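You operate a simulated robot arm through the tools that you are given. There is no shell and no other tool.

You are at the controls of a simulated two-armed robot. One attempt, no reset.

TASK
Test the fan in the fan tester at Fast: good to the green tray, bad to the red.
Fine: the trays beside the tester; slider back to Slow and switch off before the guard opens; leave it open.

The check looks at the end state, three seconds after you hand in, the way a careful person would. Anything else that was tipped, shoved, dropped, spilled or broken makes it a failure.

THE ROBOT
Two 7-joint arms with fingered hands on one trunk that stands fixed in place. Base frame: the origin is at the foot of the trunk, x ahead of it, y to its left, z up; the work surface is at about z = 720. Units: mm, degrees, N and s.
The left shoulder is at [70, 153, 1097], the right one opposite. With the tool pointing down near the work surface each hand reaches from about 100 to 860 mm from the base axis, measured 20 degrees to its own side. Payload 3.9 kg a hand.
The TCP of each hand is the grasp point between the finger pads, 30 mm short of the fingertips. In the tool frame z runs along the fingers and y along their closing line. The gripper opens to 104 mm; its body begins 35 mm behind the TCP. The gripper is a hand of 4 fingers: y runs from the thumb to the fingers, the wrist lies at [-17, -104, -178] in the tool frame, and closing takes about 1.5 s.
Orientation is told as [roll, pitch, yaw] about the base's x, y, z axes, in that order, counted from this pose: with the fingers straight down and the wrist toward the robot, the tool's x, y and z point along [0, 1, 0], [1, 0, 0] and [0, 0, -1] of the base frame.

THE INTERFACE
- The arms move only by the tool nudge_tool. It takes "left_series", "right_series" or both (then of equal length, played together; a hand with none holds still); each is a list of rows, each an object (a shift or turn left out is 0, a gripper value left out holds the last) with "slide": the shift along the tool's x, y, z in units of 150 mm (1.0 is 150 mm), a list of three; "turn": the turn, a rotation vector about the tool's x, y, z in units of 180 degrees (1.0 is 180 degrees), a list of three; "jaw": the gripper command, from -1 (shut) to 1 (fully open), values between in proportion. In form: [{"slide": [tx, ty, tz], "turn": [ax, ay, az], "jaw": jaw}, ...]. A call has 1 to 20 rows; each row is the pose to reach, as a shift and turn from the pose commanded when the call began, along the tool's axes at that moment. A call with a number of a shift or a turn outside -1 to 1 is refused whole. A row lasts 0.2 s, in which the tool goes at most 50 mm and 8.6 degrees; a call with a longer step from one row to the next is refused whole, and so is a gripper value outside its range. Where a pose cannot be reached the arm comes as near as it can. A force on the tool above 50 N (or 10 N above the force at the start of the call, whichever is more), or a blocked arm, ends the call early, and 0.2 s more pass. The fingers move at their own pace (about 72 mm/s each) and stop on an object; they squeeze with about 33 N. The grip force told is the motor's: it shows also when the fingers shut on nothing. Time passes only in rows, and 0.2 s behind the last, so rows that repeat a pose let the fingers close. The reply holds the time, the measured pose of the TCP, the force on the tool along the base axes, the opening and the grip force, in the units named above and with some noise, with the torque about the TCP (base axes, N m) and any sound that the robot's microphone picked up, and new pictures: "show" is both (left out), scene, wrist or none (wrist: the cameras of the hands that moved).
- Cameras (640 x 400 px; columns grow to the right, rows downward): "scene" is now at [134.3, -22.7, 1329.1]; the picture's right is [-0.24, -0.97, -0.00], its down [-0.55, 0.14, -0.82] and it looks along [0.80, -0.20, -0.57] (base axes); focal length 245 px, centre (320, 200). "left" rides on the left gripper at [-66, -90, -126] in its tool frame; the picture's right is [-0.78, -0.30, 0.56], its down [0.57, -0.70, 0.42] and it looks along [0.26, 0.65, 0.71] (tool axes); focal length 275 px, centre (320, 200). "right" rides on the right gripper at [66, -90, -126] in its tool frame; the picture's right is [-0.78, 0.30, -0.56], its down [-0.57, -0.70, 0.42] and it looks along [-0.26, 0.65, 0.71] (tool axes); focal length 275 px, centre (320, 200). There is no depth. A picture from a camera that has moved, and an enlarged one, comes with that camera's place and axes in the base frame and with its lens.
- lift_body(by): slides the trunk up (or, below 0, down) by that many mm; the arms and the scene camera ride with it, the base frame stays. It gives what a move gives, with no picture.
- preshape(shape, hand): the hand has 4 fingers and takes this shape, open, in about a second: jaw (thumb against the fingers, like two jaws); tri (thumb and two fingers); tip (a fingertip pinch); poke (one finger out to press); point (the index stretched); flat (the hand flat); cup (the hand cupped); fist (a fist). The gripper value then closes the fingers along that shape, each until it touches; the sizes above hold for jaw. It gives what a move gives, with no picture.
- head_to(pan, tilt): turns the head with the scene camera to pan (to the left, within 86 degrees either way) and tilt (down, from -29 to 69), counted from straight ahead of the robot. It gives what a move gives, and a new picture of the scene camera.
- zoom(camera, box): a new picture of the part [left, top, right, bottom] of that camera's present view, enlarged. It takes no simulated time.
- job_done(): hands the job in; it is judged then, once.

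Nothing tells you positions but the pictures and the camera data. Unless the task says otherwise, let go and move clear before handing in.

The tools are called after "Call:" as a command line: name --argument value ..., lists and objects as JSON in quotes. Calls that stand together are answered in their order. nudge_tool: Moves the arms, as the interface text tells. Its arguments: {"type":"object","properties":{"left_series":{"type":"array"},"right_series":{"type":"array"},"show":{"type":"string","enum":["both","scene","wrist","none"]}},"required":[]} The other tools are called the same way: lift_body (by) moves the trunk up or down; preshape (shape, hand) gives the hand a shape; head_to (pan, tilt) turns the head that bears the scene camera; zoom (camera, box) takes an enlarged picture of a part of a camera's view; job_done () hands the job in.

At the start:

```text
t: 0.0
left_ee_pos: [542.9, 26.4, 1206.8]
left_tool_rot: [0.0, 0.0, 0.0]
left_wrist_force: [0.0, 0.0, 0.2]
left_torque: [-0.02, 0.05, 0.0]
left_grip_width: 103.5
left_gripper_force: 0.1
left_shape: jaw
right_ee_pos: [498.3, -347.1, 1174.1]
right_tool_rot: [0.0, 0.0, 0.0]
right_wrist_force: [0.1, 0.4, 0.2]
right_torque: [0.01, 0.0, 0.0]
right_grip_width: 103.7
right_gripper_force: 0.1
right_shape: jaw
trunk travel left (down, up): [-550.0, 390.0]
head pan, tilt (commanded): [-14.1, 34.4]
```

scene: 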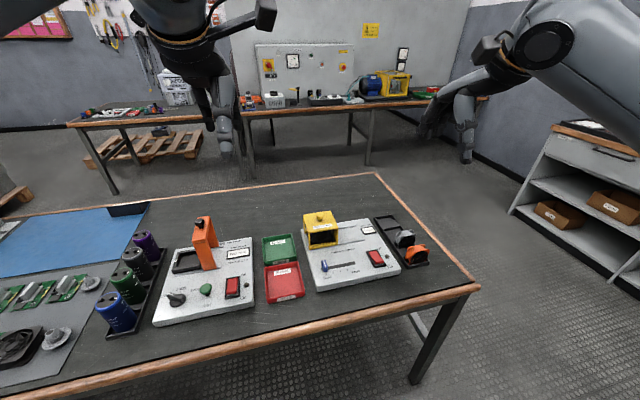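
right: 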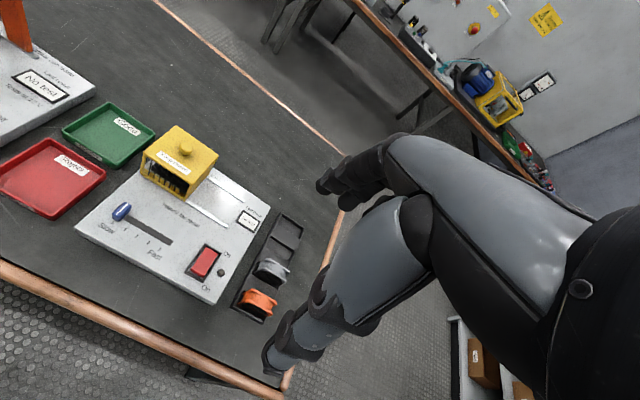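
left: 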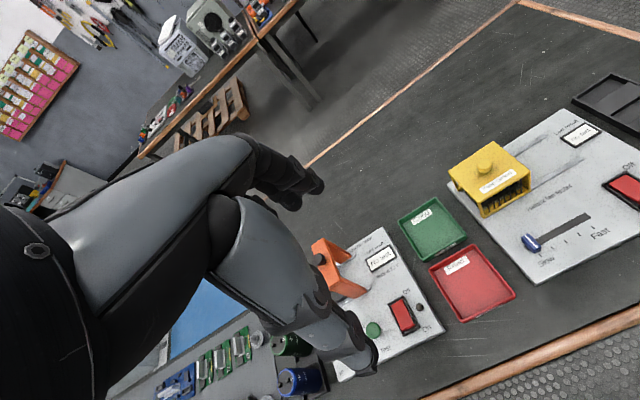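

I see two testers on the bench: one on the left with an orange clamp, and one on the right with a yellow guard, a blue slider (Slow–Fast) and a red switch. The green and red trays lie between them. I'll zoom in on the right one before moving.

Call:
zoom --camera "scene" --box '[250, 190, 450, 315]'

Call:
zoom --camera "right" --box '[60, 110, 320, 330]'

Call:
zoom --camera "left" --box '[390, 60, 640, 330]'

Call:
zoom --camera "scene" --box '[0, 190, 280, 370]'

```text
3.20 times, centred on (350, 252) of scene
camera zoom: at [134.3, -22.7, 1329.1], right [-0.24, -0.97, 0.0], down [-0.55, 0.14, -0.82], along [0.8, -0.2, -0.57], focal length 784 px, centre (224, 32)
```

zoom: 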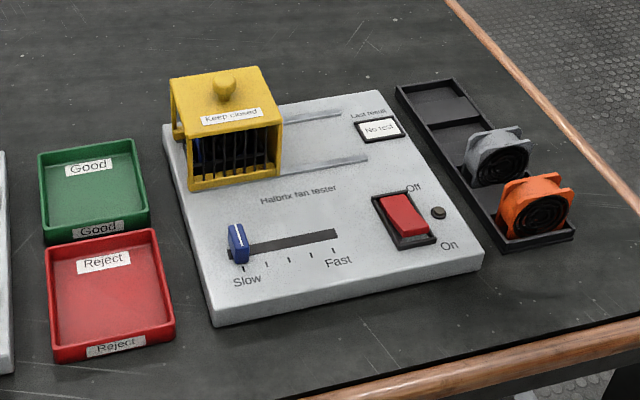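

```text
1.82 times, centred on (190, 220) of right
camera zoom: at [407.0, -279.5, 1300.1], right [0.3, -0.78, 0.56], down [-0.7, -0.57, -0.42], along [0.65, -0.26, -0.71], focal length 500 px, centre (556, 164)
```

zoom: 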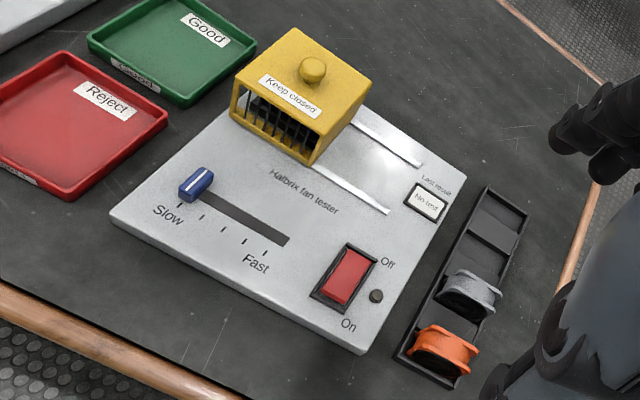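

```text
1.48 times, centred on (515, 195) of left
camera zoom: at [454.0, -39.7, 1331.6], right [-0.3, -0.78, -0.56], down [-0.7, 0.57, -0.42], along [0.65, 0.26, -0.71], focal length 408 px, centre (31, 207)
```

zoom: 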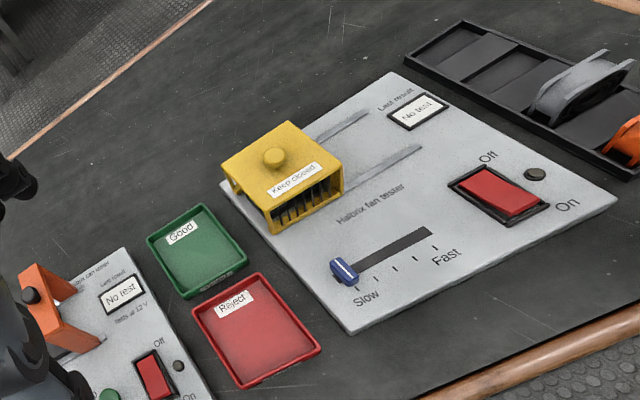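

```text
2.22 times, centred on (140, 280) of scene
camera zoom: at [134.3, -22.7, 1329.1], right [-0.24, -0.97, 0.0], down [-0.55, 0.14, -0.82], along [0.8, -0.2, -0.57], focal length 544 px, centre (720, 22)
```

zoom: 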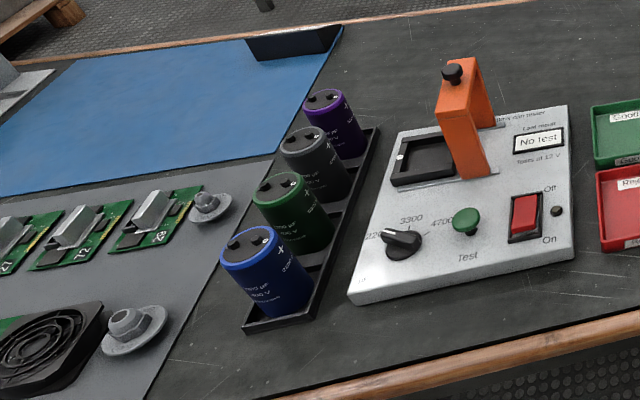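

The fan tester's panel seems to be flat at about z=750, spanning x 550–793 and y −380 to −118. The guard is closed over the nest at about [733, −175], the rocker is near [602, −318] and the slider near [602, −154] at Slow. I'll look closer at the details.

Call:
zoom --camera "scene" --box '[298, 205, 348, 255]'

Call:
zoom --camera "right" --box '[180, 230, 290, 330]'

Call:
zoom --camera "right" --box '[100, 120, 240, 240]'

Call:
zoom --camera "scene" --box '[345, 210, 440, 280]'

Call:
preshape --hand "right" --shape "poke"

```text
8.00 times, centred on (323, 230) of scene
camera zoom: at [134.3, -22.7, 1329.1], right [-0.24, -0.97, 0.0], down [-0.55, 0.14, -0.82], along [0.8, -0.2, -0.57], focal length 1959 px, centre (296, -40)
```

zoom: 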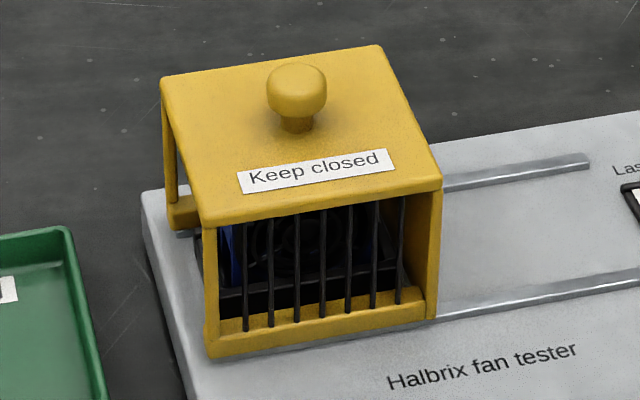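

```text
4.00 times, centred on (235, 280) of right
camera zoom: at [407.0, -279.5, 1300.1], right [0.3, -0.78, 0.56], down [-0.7, -0.57, -0.42], along [0.65, -0.26, -0.71], focal length 1101 px, centre (660, -120)
```

zoom: 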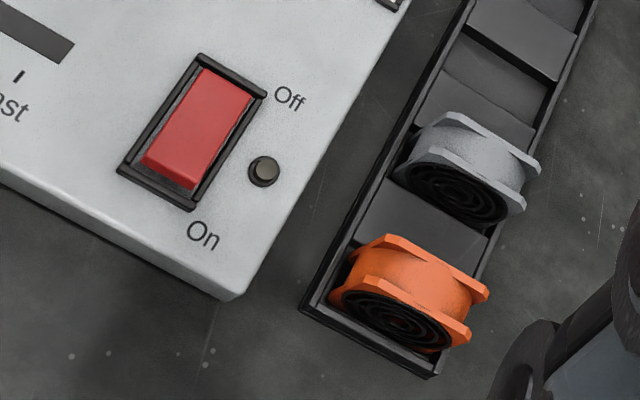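

```text
3.33 times, centred on (170, 180) of right
camera zoom: at [407.0, -279.5, 1300.1], right [0.3, -0.78, 0.56], down [-0.7, -0.57, -0.42], along [0.65, -0.26, -0.71], focal length 918 px, centre (820, 267)
```

zoom: 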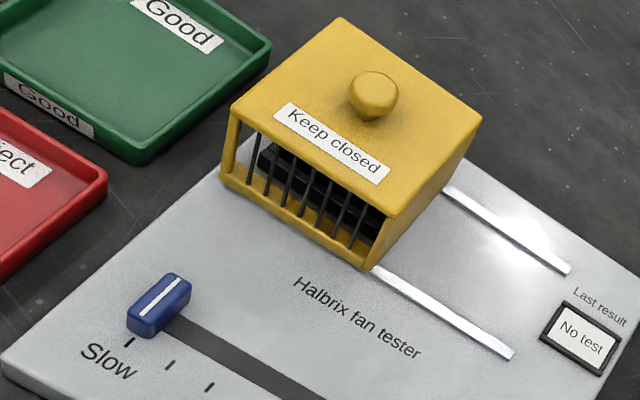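

```text
5.71 times, centred on (392, 245) of scene
camera zoom: at [134.3, -22.7, 1329.1], right [-0.24, -0.97, 0.0], down [-0.55, 0.14, -0.82], along [0.8, -0.2, -0.57], focal length 1400 px, centre (-94, -57)
```

zoom: 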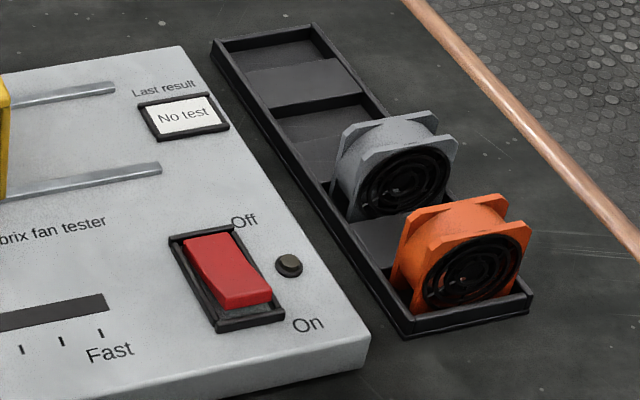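

```text
t: 0.9
left_ee_pos: [543.9, 26.5, 1206.3]
left_tool_rot: [0.0, -0.1, 0.0]
left_wrist_force: [-0.3, 0.2, 0.1]
left_torque: [0.01, -0.01, 0.01]
left_grip_width: 103.5
left_gripper_force: 0.0
left_shape: jaw
right_ee_pos: [497.8, -344.9, 1175.2]
right_tool_rot: [0.0, 0.0, 0.1]
right_wrist_force: [0.2, -1.2, -0.2]
right_torque: [0.0, 0.04, -0.01]
right_grip_width: 0.0
right_gripper_force: 0.1
right_shape: poke
trunk travel left (down, up): [-550.0, 390.0]
head pan, tilt (commanded): [-14.1, 34.4]
```

The switch is off (its On end stands up), the slider is at Slow and the guard is closed over an upright blue fan. I'll bring the right hand, in poke shape, over the On end of the rocker and watch where the fingertip is.

Call:
nudge_tool --right_series '[{"slide": [0.04, 0.12, 0.2]}, {"slide": [0.08, 0.24, 0.4]}, {"slide": [0.12, 0.36, 0.6]}, {"slide": [0.16, 0.48, 0.8]}, {"slide": [0.18, 0.55, 1.0]}, {"slide": [0.18, 0.55, 1.0]}]'

```text
t: 2.3
left_ee_pos: [542.6, 26.8, 1207.1]
left_tool_rot: [-0.1, 0.0, 0.0]
left_wrist_force: [-0.7, -0.8, -0.1]
left_torque: [0.02, -0.01, 0.0]
left_grip_width: 103.6
left_gripper_force: 0.2
left_shape: jaw
right_ee_pos: [578.6, -317.9, 1025.7]
right_tool_rot: [0.0, 0.0, 0.0]
right_wrist_force: [0.6, -0.1, 0.3]
right_torque: [-0.03, -0.02, -0.03]
right_grip_width: 0.2
right_gripper_force: 0.2
right_shape: poke
trunk travel left (down, up): [-550.0, 390.0]
head pan, tilt (commanded): [-14.1, 34.4]
camera scene: at [133.9, -22.5, 1329.2], right [-0.24, -0.97, 0.0], down [-0.55, 0.14, -0.82], along [0.8, -0.2, -0.57], focal length 245 px, centre (320, 200)
camera right: at [488.7, -251.1, 1151.6], right [0.3, -0.78, 0.56], down [-0.7, -0.57, -0.42], along [0.65, -0.26, -0.71], focal length 275 px, centre (320, 200)
```

scene: 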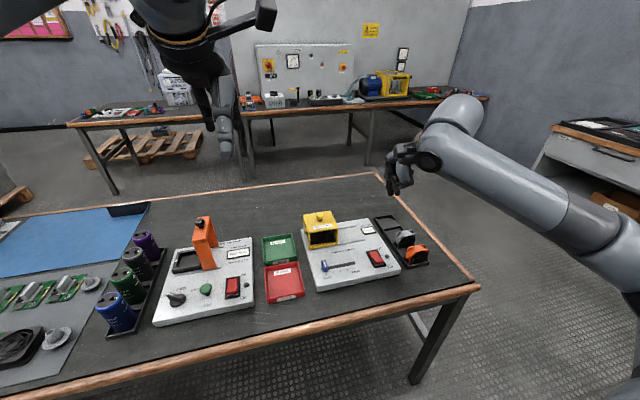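
right: 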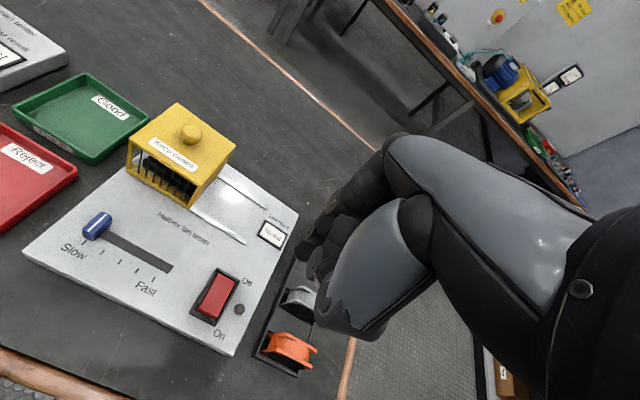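

The hand is above the tester's right side. I'll zoom in to find the poking fingertip relative to the TCP.

Call:
zoom --camera "scene" --box '[370, 130, 450, 200]'

Call:
zoom --camera "right" --box '[260, 110, 480, 360]'

Call:
zoom --camera "left" --box '[440, 50, 640, 250]'

```text
5.71 times, centred on (410, 165) of scene
camera zoom: at [133.9, -22.5, 1329.2], right [-0.24, -0.97, 0.0], down [-0.55, 0.14, -0.82], along [0.8, -0.2, -0.57], focal length 1400 px, centre (-194, 400)
```

zoom: 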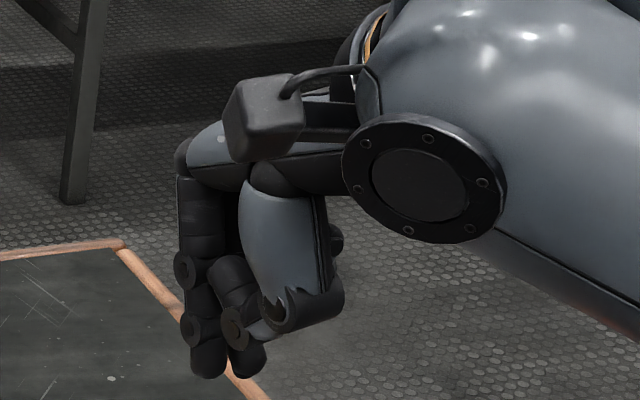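

```text
1.60 times, centred on (370, 235) of right
camera zoom: at [488.7, -251.1, 1151.6], right [0.3, -0.78, 0.56], down [-0.7, -0.57, -0.42], along [0.65, -0.26, -0.71], focal length 440 px, centre (240, 144)
```

zoom: 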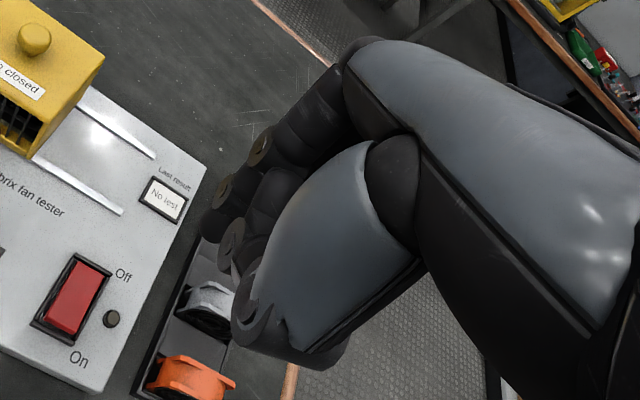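

```text
2.00 times, centred on (540, 150) of left
camera zoom: at [453.6, -39.5, 1331.8], right [-0.3, -0.78, -0.56], down [-0.7, 0.57, -0.42], along [0.65, 0.26, -0.71], focal length 551 px, centre (-120, 300)
```

zoom: 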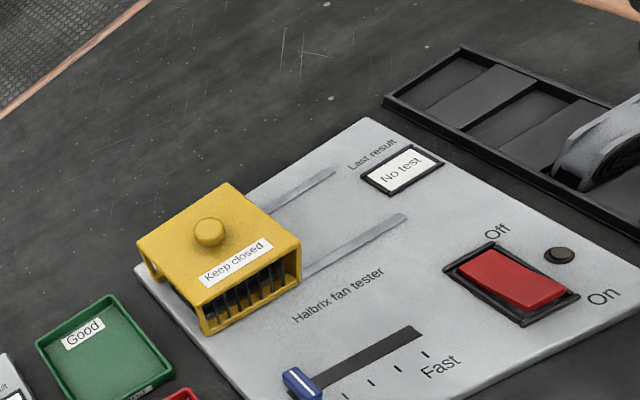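

The TCP projects between two dark fingers in the picture, so I can't tell which finger pokes from this side. I'll bring the left hand round to the left side and turn it towards the tester, as a second viewpoint.

Call:
nudge_tool --left_series '[{"slide": [0.056, -0.03, 0.1], "turn": [0, 0, 0.044]}, {"slide": [0.112, -0.06, 0.2], "turn": [0, 0, 0.088]}, {"slide": [0.168, -0.09, 0.3], "turn": [0, 0, 0.132]}, {"slide": [0.224, -0.12, 0.4], "turn": [0, 0, 0.176]}, {"slide": [0.28, -0.15, 0.5], "turn": [0, 0, 0.22]}, {"slide": [0.336, -0.18, 0.6], "turn": [0, 0, 0.264]}, {"slide": [0.392, -0.21, 0.7], "turn": [0, 0, 0.308]}, {"slide": [0.448, -0.24, 0.8], "turn": [0, 0, 0.352]}, {"slide": [0.504, -0.27, 0.9], "turn": [0, 0, 0.396]}, {"slide": [0.56, -0.29, 1.0], "turn": [0, 0, 0.44]}, {"slide": [0.56, -0.29, 1.0], "turn": [0, 0, 0.44]}]'

```text
t: 4.7
left_ee_pos: [355.9, 41.4, 1137.4]
left_tool_rot: [-1.9, 0.4, -68.8]
left_wrist_force: [-0.5, 0.0, 0.7]
left_torque: [0.05, 0.0, -0.01]
left_grip_width: 103.8
left_gripper_force: 0.1
left_shape: jaw
left hand out of reach, approached as far as the arm can: row 6, 7, 8, 9, 10, 11
right_ee_pos: [580.1, -317.1, 1026.6]
right_tool_rot: [0.0, 0.0, 0.1]
right_wrist_force: [0.0, -0.1, -0.2]
right_torque: [0.01, 0.05, 0.0]
right_grip_width: 0.2
right_gripper_force: 0.1
right_shape: poke
trunk travel left (down, up): [-550.0, 390.0]
head pan, tilt (commanded): [-14.1, 34.4]
camera scene: at [134.8, -22.1, 1329.1], right [-0.24, -0.97, 0.0], down [-0.55, 0.14, -0.82], along [0.8, -0.2, -0.57], focal length 245 px, centre (320, 200)
camera left: at [266.1, 102.0, 1265.1], right [-0.85, -0.01, -0.53], down [0.27, 0.86, -0.44], along [0.46, -0.51, -0.73], focal length 275 px, centre (320, 200)
```

scene: 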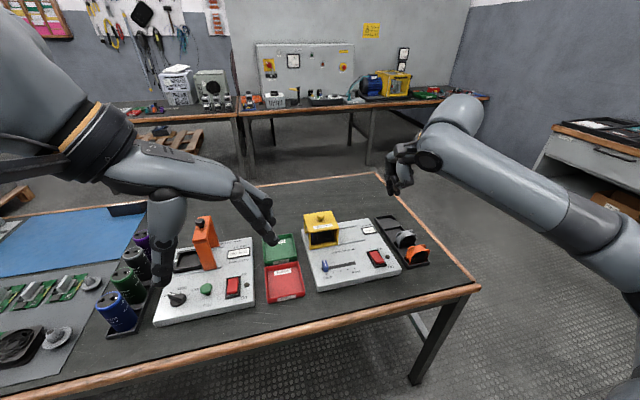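
left: 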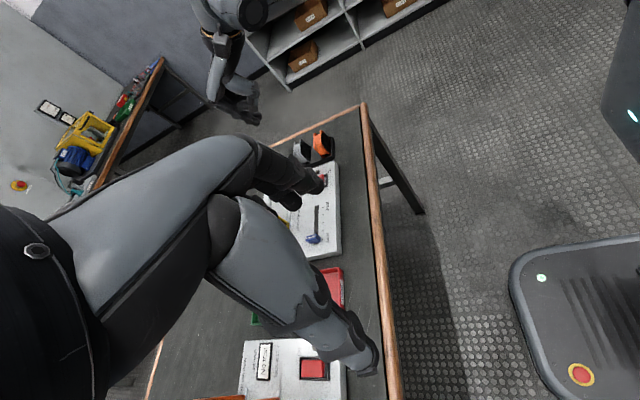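

The left arm stopped short because it ran out of reach, but its camera can still see the right hand. I'll zoom in on that.

Call:
zoom --camera "left" --box '[180, 20, 360, 140]'

Call:
zoom --camera "left" --box '[250, 100, 400, 280]'

```text
3.33 times, centred on (270, 80) of left
camera zoom: at [266.1, 102.0, 1265.1], right [-0.85, -0.01, -0.53], down [0.27, 0.86, -0.44], along [0.46, -0.51, -0.73], focal length 918 px, centre (487, 600)
```

zoom: 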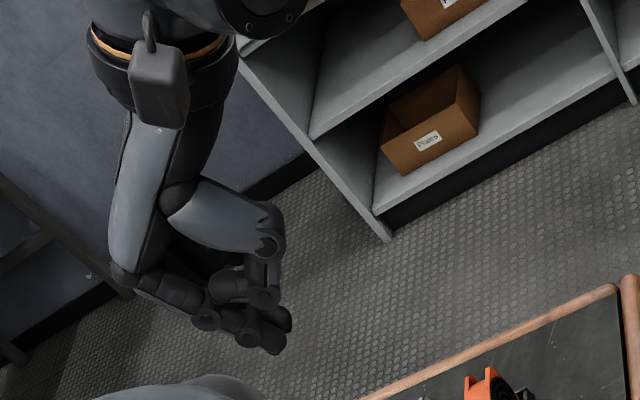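

```text
2.22 times, centred on (325, 190) of left
camera zoom: at [266.1, 102.0, 1265.1], right [-0.85, -0.01, -0.53], down [0.27, 0.86, -0.44], along [0.46, -0.51, -0.73], focal length 612 px, centre (309, 222)
```

zoom: 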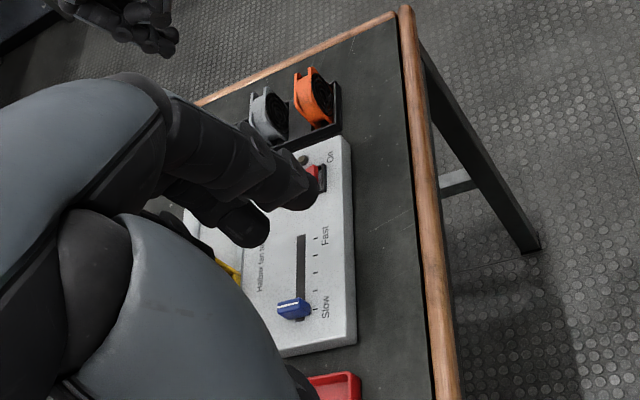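

From the ray geometry, the poking fingertip is almost directly under the TCP and about 30 mm below it. I'll lower the right hand over the near (On) end of the rocker, stop above it and check.

Call:
nudge_tool --right_series '[{"slide": [0, 0.01, 0.25]}, {"slide": [0, 0.02, 0.5]}, {"slide": [0, 0.03, 0.75]}, {"slide": [0, 0.03, 1.0]}, {"slide": [0, 0.03, 1.0]}]'

Call:
zoom --camera "scene" --box '[330, 190, 440, 290]'

Call:
zoom --camera "left" --box '[230, 90, 370, 190]'

```text
t: 5.9
left_ee_pos: [355.6, 40.8, 1136.8]
left_tool_rot: [-1.9, 0.3, -68.9]
left_wrist_force: [0.4, 0.6, -0.4]
left_torque: [-0.03, -0.02, 0.03]
left_grip_width: 104.1
left_gripper_force: 0.0
left_shape: jaw
right_ee_pos: [583.9, -318.7, 873.4]
right_tool_rot: [0.1, 0.1, 0.1]
right_wrist_force: [0.2, 0.1, 0.4]
right_torque: [0.0, -0.05, -0.05]
right_grip_width: 0.0
right_gripper_force: 0.0
right_shape: poke
trunk travel left (down, up): [-550.0, 390.0]
head pan, tilt (commanded): [-14.1, 34.4]
camera scene: at [134.1, -22.5, 1329.2], right [-0.24, -0.97, 0.0], down [-0.55, 0.14, -0.82], along [0.8, -0.2, -0.57], focal length 245 px, centre (320, 200)
camera right: at [493.5, -252.3, 999.4], right [0.3, -0.78, 0.56], down [-0.7, -0.57, -0.42], along [0.65, -0.27, -0.71], focal length 275 px, centre (320, 200)
```

scene: 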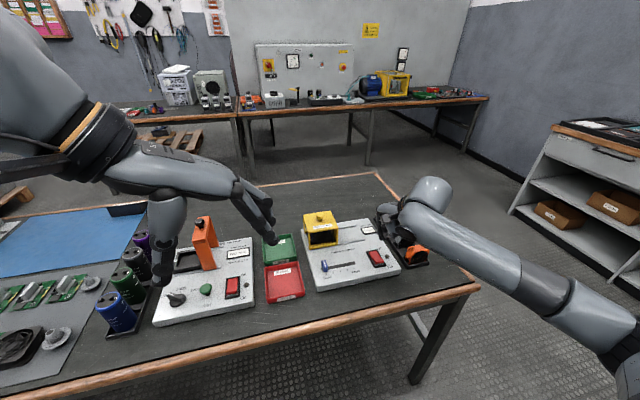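
right: 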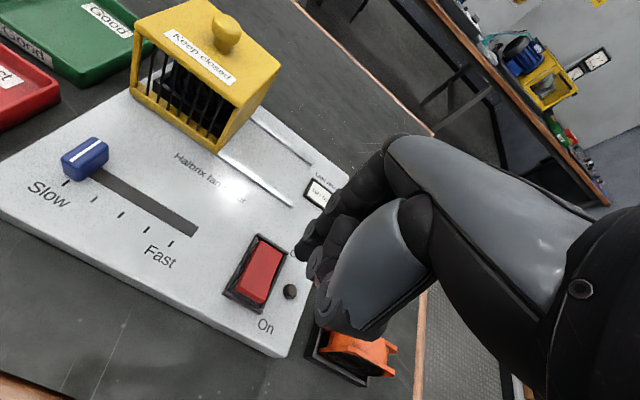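

```text
4.00 times, centred on (385, 240) of scene
camera zoom: at [134.1, -22.5, 1329.2], right [-0.24, -0.97, 0.0], down [-0.55, 0.14, -0.82], along [0.8, -0.2, -0.57], focal length 980 px, centre (60, 40)
```

zoom: 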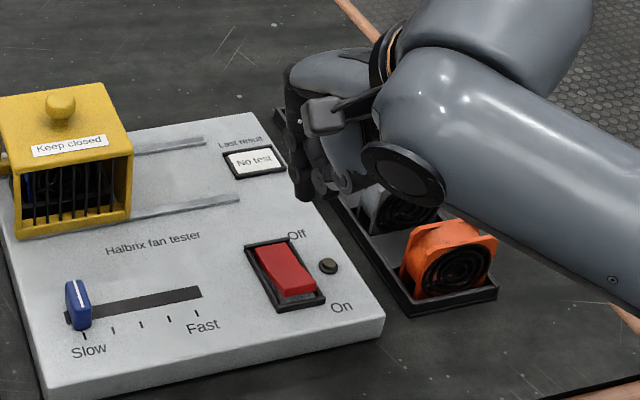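

```text
4.00 times, centred on (300, 140) of left
camera zoom: at [266.0, 101.1, 1265.2], right [-0.85, -0.01, -0.53], down [0.27, 0.86, -0.44], along [0.46, -0.51, -0.73], focal length 1101 px, centre (400, 440)
```

zoom: 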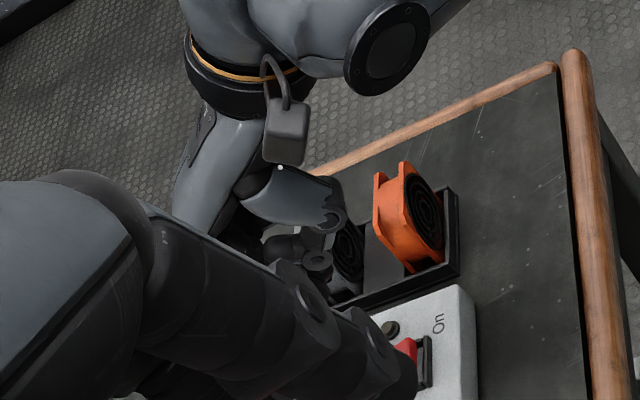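

The fingertip lines up with the near half of the rocker at about [585, −317]. I'll lower it to just above the rocker and check again.

Call:
nudge_tool --right_series '[{"slide": [0, 0, 0.13]}, {"slide": [0, 0, 0.26]}, {"slide": [0, 0, 0.39]}, {"slide": [0, 0, 0.39]}]' --show "wrist"

Call:
zoom --camera "scene" --box '[350, 215, 430, 285]'

Call:
zoom --camera "right" --box '[180, 200, 340, 340]'

```text
t: 6.9
left_ee_pos: [354.9, 40.4, 1138.1]
left_tool_rot: [-1.8, 0.3, -69.0]
left_wrist_force: [-0.7, 0.4, 0.1]
left_torque: [-0.04, 0.0, 0.01]
left_grip_width: 104.0
left_gripper_force: 0.1
left_shape: jaw
right_ee_pos: [584.9, -318.6, 814.3]
right_tool_rot: [0.0, -0.1, 0.0]
right_wrist_force: [-0.2, -0.1, -0.7]
right_torque: [-0.04, -0.01, 0.0]
right_grip_width: 0.1
right_gripper_force: 0.0
right_shape: poke
trunk travel left (down, up): [-550.0, 390.0]
head pan, tilt (commanded): [-14.1, 34.4]
camera right: at [493.6, -252.0, 940.6], right [0.3, -0.78, 0.56], down [-0.7, -0.57, -0.42], along [0.65, -0.26, -0.71], focal length 275 px, centre (320, 200)
```

right: 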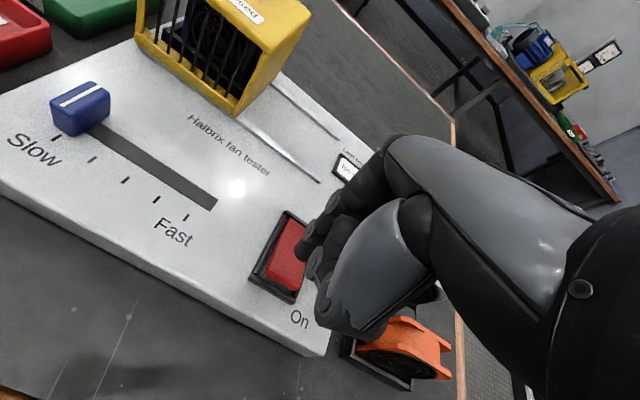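

```text
5.71 times, centred on (390, 250) of scene
camera zoom: at [134.1, -22.6, 1329.1], right [-0.24, -0.97, 0.0], down [-0.55, 0.14, -0.82], along [0.8, -0.2, -0.57], focal length 1400 px, centre (-80, -86)
```

zoom: 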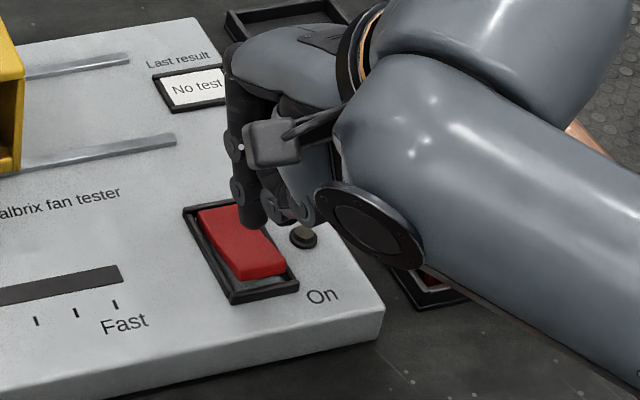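

```text
2.86 times, centred on (260, 270) of right
camera zoom: at [493.6, -252.0, 940.6], right [0.3, -0.78, 0.56], down [-0.7, -0.57, -0.42], along [0.65, -0.26, -0.71], focal length 786 px, centre (491, 0)
```

zoom: 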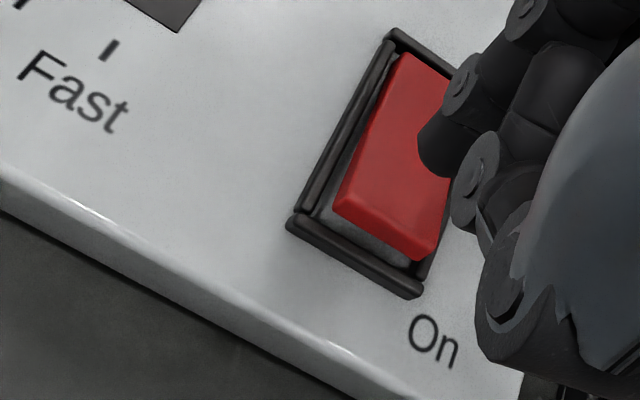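

The fingertip is just above the raised On half of the rocker. I'll press down in small steps and stop on any strong force.

Call:
nudge_tool --right_series '[{"slide": [0, -0.02, 0.05]}, {"slide": [0, -0.02, 0.09]}, {"slide": [0, -0.02, 0.12]}, {"slide": [0, -0.02, 0.14]}, {"slide": [0, -0.02, 0.16]}]' --show "wrist"

Call:
zoom --camera "scene" --box '[350, 215, 430, 285]'

Call:
zoom --camera "right" --box '[200, 180, 360, 320]'

```text
t: 8.1
left_ee_pos: [354.8, 39.7, 1136.8]
left_tool_rot: [-1.8, 0.3, -68.9]
left_wrist_force: [-0.6, 0.8, -0.5]
left_torque: [0.04, 0.01, -0.03]
left_grip_width: 103.9
left_gripper_force: 0.1
left_shape: jaw
right_ee_pos: [581.4, -318.7, 792.5]
right_tool_rot: [-0.1, 0.0, 0.0]
right_wrist_force: [-0.2, -0.5, 1.0]
right_torque: [-0.03, 0.0, 0.02]
right_grip_width: 0.0
right_gripper_force: 0.1
right_shape: poke
trunk travel left (down, up): [-550.0, 390.0]
head pan, tilt (commanded): [-14.1, 34.4]
heard: click
camera right: at [491.2, -252.0, 917.4], right [0.3, -0.78, 0.56], down [-0.7, -0.57, -0.43], along [0.65, -0.26, -0.71], focal length 275 px, centre (320, 200)
```

right: 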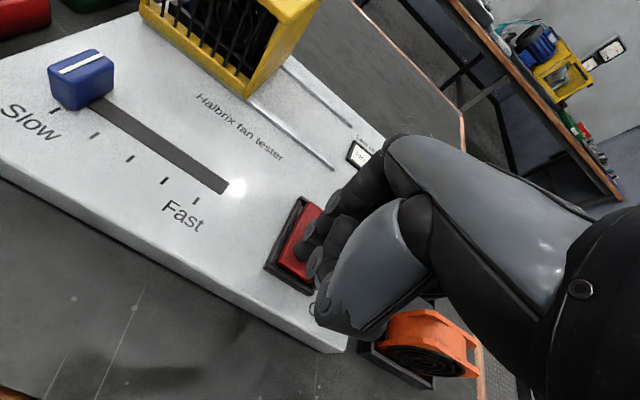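

```text
5.71 times, centred on (390, 250) of scene
camera zoom: at [134.1, -22.6, 1329.2], right [-0.24, -0.97, 0.0], down [-0.55, 0.14, -0.82], along [0.8, -0.2, -0.57], focal length 1400 px, centre (-80, -86)
```

zoom: 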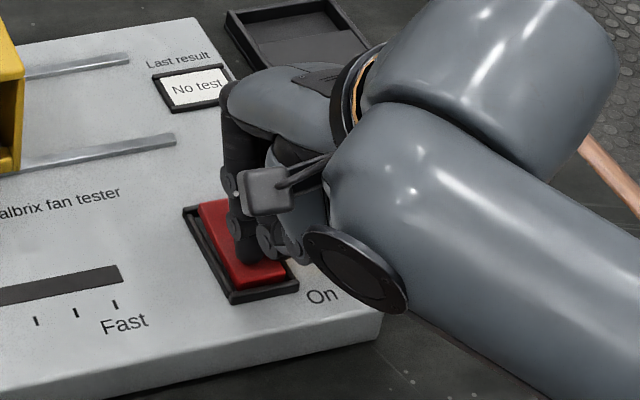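

```text
2.86 times, centred on (280, 250) of right
camera zoom: at [491.2, -252.0, 917.4], right [0.3, -0.78, 0.56], down [-0.7, -0.57, -0.43], along [0.65, -0.26, -0.71], focal length 786 px, centre (434, 57)
```

zoom: 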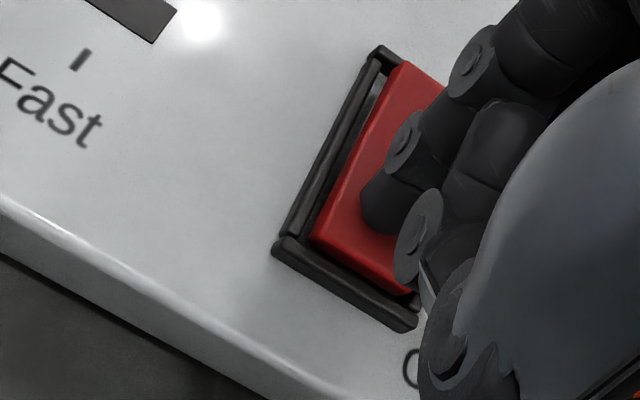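

I heard the click, and the rocker is now tilted to On. I'll lift clear, confirm the lamp, and put the hand in a pinch shape for the slider.

Call:
nudge_tool --right_series '[{"slide": [0, 0, -0.2]}, {"slide": [0, 0, -0.5]}, {"slide": [0.2, 0, -0.7]}, {"slide": [0.4, 0, -0.7]}, {"slide": [0.4, 0, -0.7]}]' --show "none"

Call:
preshape --hand "right" --shape "tip"

Call:
zoom --camera "scene" --box '[290, 190, 430, 300]'

Call:
zoom --camera "right" --box '[0, 0, 640, 400]'

```text
t: 9.3
left_ee_pos: [355.1, 40.2, 1137.3]
left_tool_rot: [-1.9, 0.5, -68.8]
left_wrist_force: [-0.3, -0.1, 0.5]
left_torque: [0.05, 0.0, 0.01]
left_grip_width: 104.2
left_gripper_force: 0.0
left_shape: jaw
right_ee_pos: [582.6, -257.2, 896.8]
right_tool_rot: [0.0, 0.0, 0.0]
right_wrist_force: [0.2, 0.3, -0.4]
right_torque: [0.01, 0.0, -0.03]
right_grip_width: 0.0
right_gripper_force: 0.0
right_shape: poke
trunk travel left (down, up): [-550.0, 390.0]
head pan, tilt (commanded): [-14.1, 34.4]
```

```text
t: 10.2
left_ee_pos: [355.8, 40.9, 1136.8]
left_tool_rot: [-1.9, 0.3, -68.9]
left_wrist_force: [-0.3, -0.2, -0.4]
left_torque: [-0.04, -0.03, -0.03]
left_grip_width: 103.9
left_gripper_force: 0.0
left_shape: jaw
right_ee_pos: [582.3, -257.3, 896.9]
right_tool_rot: [0.0, -0.1, -0.1]
right_wrist_force: [0.3, -0.2, -0.5]
right_torque: [0.02, -0.01, 0.02]
right_grip_width: 103.7
right_gripper_force: 0.1
right_shape: tip
trunk travel left (down, up): [-550.0, 390.0]
head pan, tilt (commanded): [-14.1, 34.4]
```

```text
3.64 times, centred on (360, 245) of scene
camera zoom: at [134.3, -22.6, 1329.1], right [-0.24, -0.97, 0.0], down [-0.55, 0.14, -0.82], along [0.8, -0.2, -0.57], focal length 891 px, centre (174, 36)
```

zoom: 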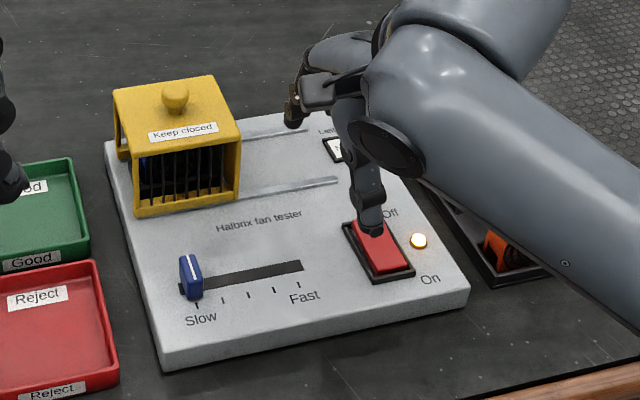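

```text
1.00 times, centred on (320, 200) of right (not enlarged: the box is as wide or as high as the picture)
camera zoom: at [491.4, -190.9, 1022.6], right [0.3, -0.78, 0.56], down [-0.7, -0.57, -0.42], along [0.65, -0.26, -0.71], focal length 275 px, centre (320, 200)
```

zoom: 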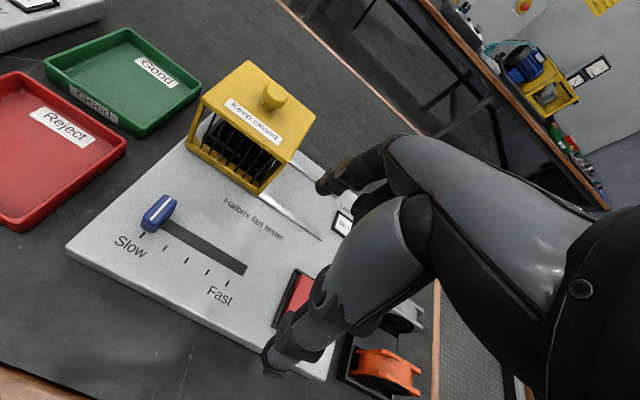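

The lamp beside the switch is lit, so the tester is on. I'll measure the slider knob closely before pinching it.

Call:
zoom --camera "right" --box '[110, 170, 260, 310]'

Call:
zoom --camera "scene" --box '[300, 240, 380, 290]'

```text
2.86 times, centred on (185, 240) of right
camera zoom: at [491.4, -190.9, 1022.6], right [0.3, -0.78, 0.56], down [-0.7, -0.57, -0.42], along [0.65, -0.26, -0.71], focal length 786 px, centre (706, 86)
```

zoom: 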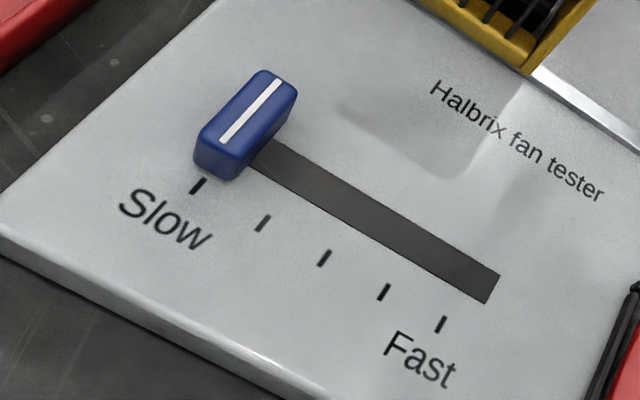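

```text
8.00 times, centred on (340, 265) of scene
camera zoom: at [134.3, -22.6, 1329.1], right [-0.24, -0.97, 0.0], down [-0.55, 0.14, -0.82], along [0.8, -0.2, -0.57], focal length 1959 px, centre (160, -320)
```

zoom: 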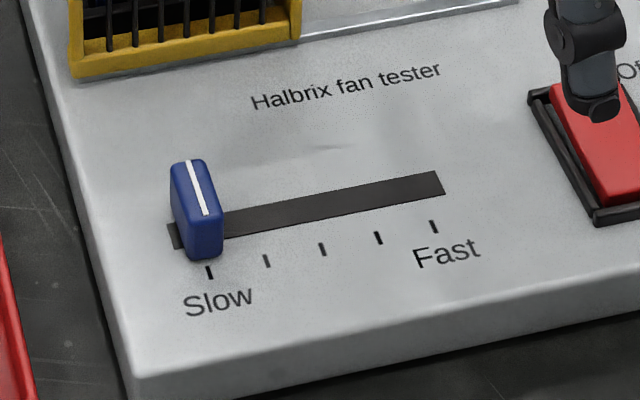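

The slider knob is about 26 mm deep (x 587–613), centred at y≈−153.5, and its top is at about z=774. I'll line up the pinch above it, part open.

Call:
nudge_tool --right_series '[{"slide": [0.2, 0.03, 0], "jaw": 0.2}, {"slide": [0.45, 0.08, 0.1], "jaw": 0.2}, {"slide": [0.692, 0.118, 0.2], "jaw": 0.2}, {"slide": [0.692, 0.118, 0.447], "jaw": 0.2}, {"slide": [0.692, 0.118, 0.447], "jaw": 0.2}]'

Call:
zoom --camera "scene" --box '[290, 210, 390, 290]'

Call:
zoom --camera "right" --box '[180, 130, 400, 380]'

```text
t: 11.4
left_ee_pos: [355.4, 41.3, 1136.7]
left_tool_rot: [-1.9, 0.2, -69.0]
left_wrist_force: [0.0, -0.4, -0.1]
left_torque: [-0.01, 0.0, 0.02]
left_grip_width: 103.7
left_gripper_force: 0.1
left_shape: jaw
right_ee_pos: [600.3, -154.4, 828.3]
right_tool_rot: [0.1, 0.1, 0.1]
right_wrist_force: [0.9, -0.2, -0.6]
right_torque: [-0.05, -0.02, 0.02]
right_grip_width: 62.5
right_gripper_force: 0.1
right_shape: tip
trunk travel left (down, up): [-550.0, 390.0]
head pan, tilt (commanded): [-14.1, 34.4]
camera scene: at [134.3, -22.2, 1329.1], right [-0.24, -0.97, 0.0], down [-0.55, 0.14, -0.82], along [0.8, -0.2, -0.57], focal length 245 px, centre (320, 200)
camera right: at [509.0, -87.8, 953.9], right [0.3, -0.78, 0.56], down [-0.7, -0.57, -0.42], along [0.65, -0.27, -0.71], focal length 275 px, centre (320, 200)
```

scene: 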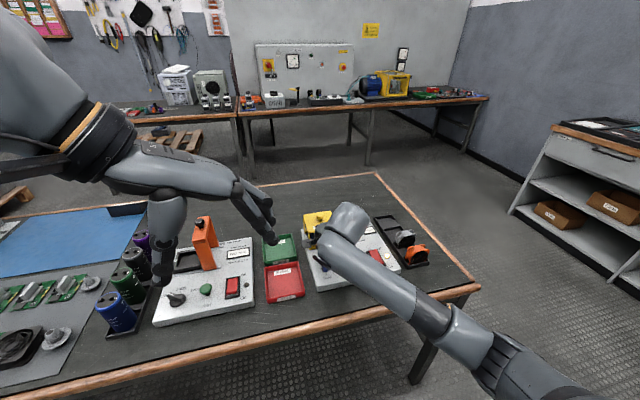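
right: 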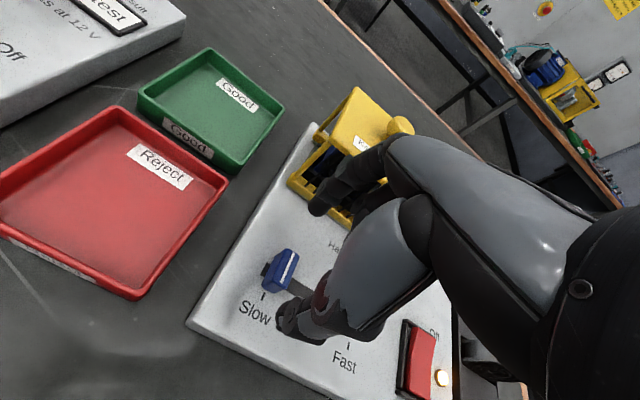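

```text
5.00 times, centred on (340, 250) of scene
camera zoom: at [134.3, -22.2, 1329.1], right [-0.24, -0.97, 0.0], down [-0.55, 0.14, -0.82], along [0.8, -0.2, -0.57], focal length 1224 px, centre (220, -50)
```

zoom: 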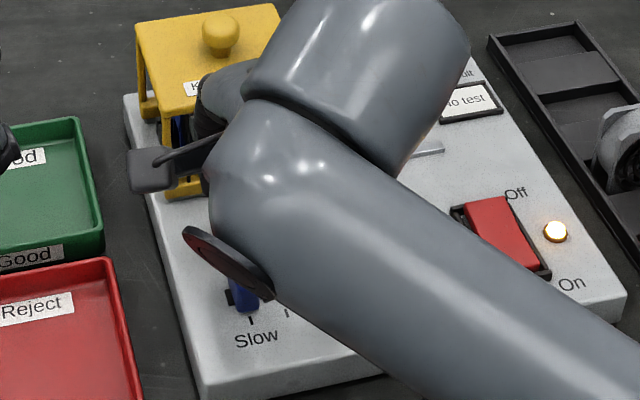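

```text
1.60 times, centred on (290, 255) of right
camera zoom: at [509.0, -87.8, 953.9], right [0.3, -0.78, 0.56], down [-0.7, -0.57, -0.42], along [0.65, -0.27, -0.71], focal length 440 px, centre (368, 112)
```

zoom: 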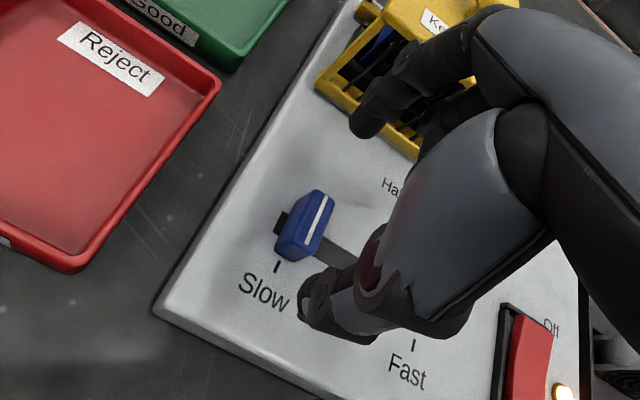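

Thumb and index straddle the knob in x at the right y. I'll go down to knob level and close gently.

Call:
nudge_tool --right_series '[{"slide": [0, 0, 0.08], "jaw": 0.2}, {"slide": [0, 0, 0.16], "jaw": 0.2}, {"slide": [0, 0, 0.24], "jaw": 0.2}, {"slide": [0, 0, 0.28], "jaw": 0.2}, {"slide": [0, 0, 0.28], "jaw": 0.2}]' --show "wrist"

Call:
zoom --camera "right" --box '[220, 130, 440, 350]'

```text
t: 12.6
left_ee_pos: [356.7, 40.6, 1136.6]
left_tool_rot: [-1.9, 0.3, -68.9]
left_wrist_force: [-0.1, -0.3, -0.3]
left_torque: [0.03, -0.02, 0.0]
left_grip_width: 103.8
left_gripper_force: 0.1
left_shape: jaw
right_ee_pos: [600.1, -154.8, 786.1]
right_tool_rot: [0.0, 0.1, 0.0]
right_wrist_force: [0.5, -0.1, 0.0]
right_torque: [0.02, 0.01, 0.0]
right_grip_width: 63.0
right_gripper_force: 0.1
right_shape: tip
trunk travel left (down, up): [-550.0, 390.0]
head pan, tilt (commanded): [-14.1, 34.4]
camera right: at [509.1, -88.8, 912.8], right [0.3, -0.78, 0.56], down [-0.7, -0.57, -0.42], along [0.65, -0.26, -0.71], focal length 275 px, centre (320, 200)
```

right: 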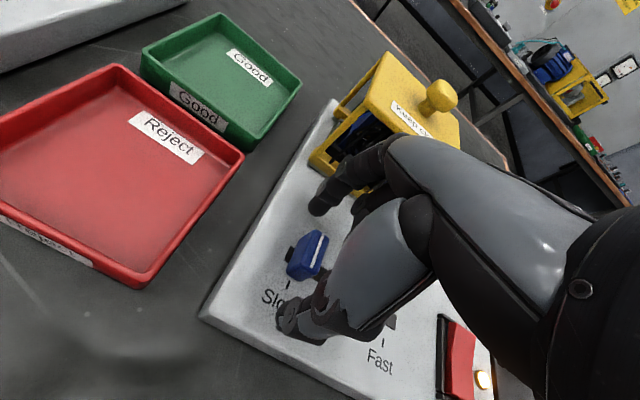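

```text
1.82 times, centred on (330, 240) of right
camera zoom: at [509.1, -88.8, 912.8], right [0.3, -0.78, 0.56], down [-0.7, -0.57, -0.42], along [0.65, -0.26, -0.71], focal length 500 px, centre (302, 127)
```

zoom: 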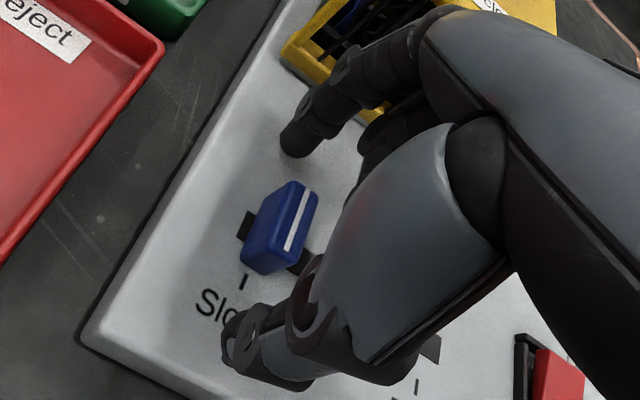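

The knob is between thumb and index. I'll shift 3 mm left to centre on it and close the pinch.

Call:
nudge_tool --right_series '[{"slide": [0.02, 0, 0.0], "jaw": 0.2}, {"slide": [0.02, 0, 0.0], "jaw": -0.3}, {"slide": [0.02, 0, 0.0], "jaw": -0.8}, {"slide": [0.02, 0, 0.0], "jaw": -0.8}, {"slide": [0.02, 0, 0.0], "jaw": -0.8}, {"slide": [0.02, 0, 0.0], "jaw": -0.8}]' --show "wrist"

Call:
zoom --camera "right" --box '[220, 130, 440, 350]'

```text
t: 14.0
left_ee_pos: [352.1, 40.6, 1138.0]
left_tool_rot: [-1.8, 0.3, -68.9]
left_wrist_force: [-0.3, -0.9, -0.2]
left_torque: [-0.01, 0.02, 0.01]
left_grip_width: 103.8
left_gripper_force: 0.1
left_shape: jaw
right_ee_pos: [595.9, -153.0, 786.7]
right_tool_rot: [-0.1, 0.1, 0.1]
right_wrist_force: [-31.1, 0.2, -3.9]
right_torque: [-0.01, 0.61, -0.18]
right_grip_width: 8.6
right_gripper_force: 33.0
right_shape: tip
trunk travel left (down, up): [-550.0, 390.0]
head pan, tilt (commanded): [-14.1, 34.4]
camera right: at [505.5, -85.6, 913.0], right [0.3, -0.78, 0.56], down [-0.7, -0.57, -0.42], along [0.65, -0.26, -0.71], focal length 275 px, centre (320, 200)
```

right: 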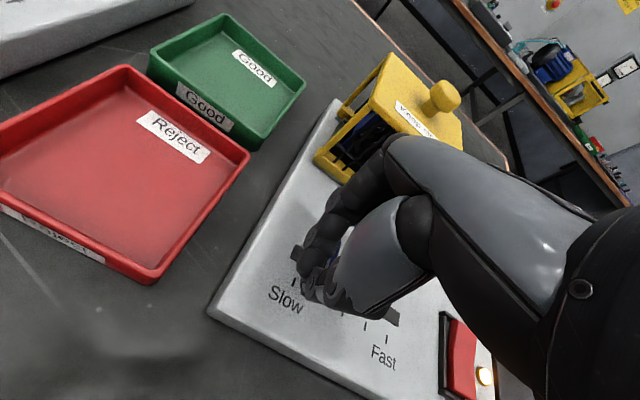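

```text
1.82 times, centred on (330, 240) of right
camera zoom: at [505.5, -85.6, 913.0], right [0.3, -0.78, 0.56], down [-0.7, -0.57, -0.42], along [0.65, -0.26, -0.71], focal length 500 px, centre (302, 127)
```

zoom: 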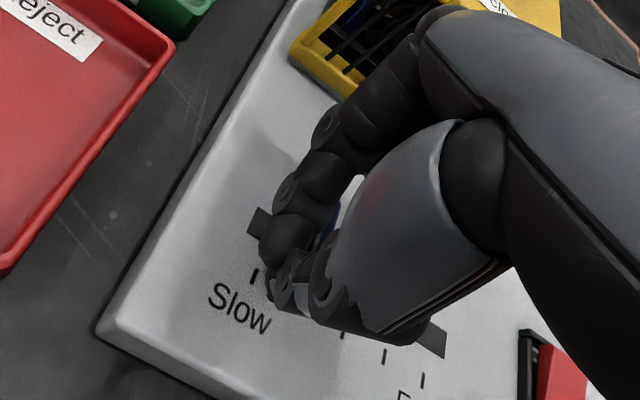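

The fingers closed to 8.6 mm, which is less than the knob's depth, so the pinch seems to have slipped past it. I'll open a little and look at where the knob is.

Call:
nudge_tool --right_series '[{"slide": [0, 0, 0], "jaw": -0.4}, {"slide": [0, 0, 0], "jaw": 0.2}, {"slide": [0, 0, 0], "jaw": 0.2}, {"slide": [0, 0, 0], "jaw": 0.2}, {"slide": [0, 0, 0], "jaw": 0.2}]' --show "wrist"

Call:
zoom --camera "right" --box '[240, 160, 400, 340]'

Call:
zoom --camera "scene" --box '[290, 210, 390, 290]'

```text
t: 15.2
left_ee_pos: [356.2, 41.1, 1137.6]
left_tool_rot: [-1.9, 0.2, -68.9]
left_wrist_force: [0.3, 0.3, 0.0]
left_torque: [-0.02, -0.01, -0.02]
left_grip_width: 103.9
left_gripper_force: 0.0
left_shape: jaw
right_ee_pos: [600.1, -151.6, 786.3]
right_tool_rot: [0.0, 0.0, -0.1]
right_wrist_force: [0.9, 0.5, -0.4]
right_torque: [0.02, 0.01, -0.02]
right_grip_width: 61.9
right_gripper_force: 0.0
right_shape: tip
trunk travel left (down, up): [-550.0, 390.0]
head pan, tilt (commanded): [-14.1, 34.4]
camera right: at [509.3, -85.8, 912.8], right [0.3, -0.78, 0.56], down [-0.7, -0.57, -0.43], along [0.65, -0.26, -0.71], focal length 275 px, centre (320, 200)
```

right: 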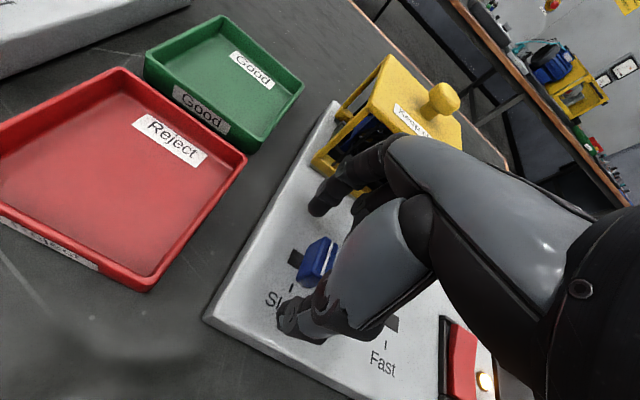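

```text
2.22 times, centred on (320, 250) of right
camera zoom: at [509.3, -85.8, 912.8], right [0.3, -0.78, 0.56], down [-0.7, -0.57, -0.43], along [0.65, -0.26, -0.71], focal length 612 px, centre (320, 89)
```

zoom: 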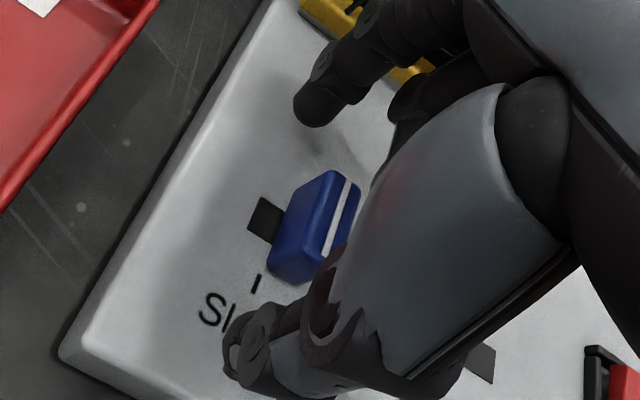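

```text
5.00 times, centred on (340, 250) of scene
camera zoom: at [134.1, -22.5, 1329.1], right [-0.24, -0.97, 0.0], down [-0.55, 0.14, -0.82], along [0.8, -0.2, -0.57], focal length 1224 px, centre (220, -50)
```

zoom: 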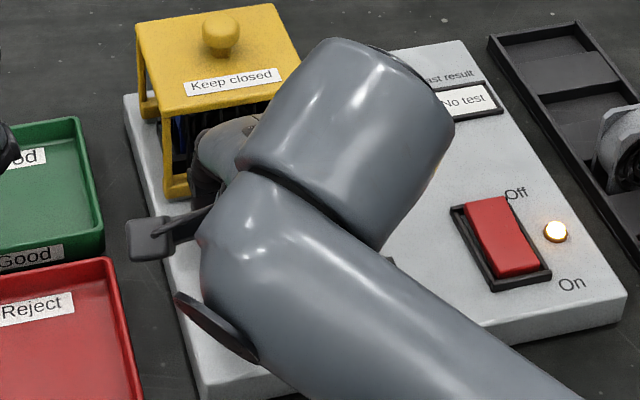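

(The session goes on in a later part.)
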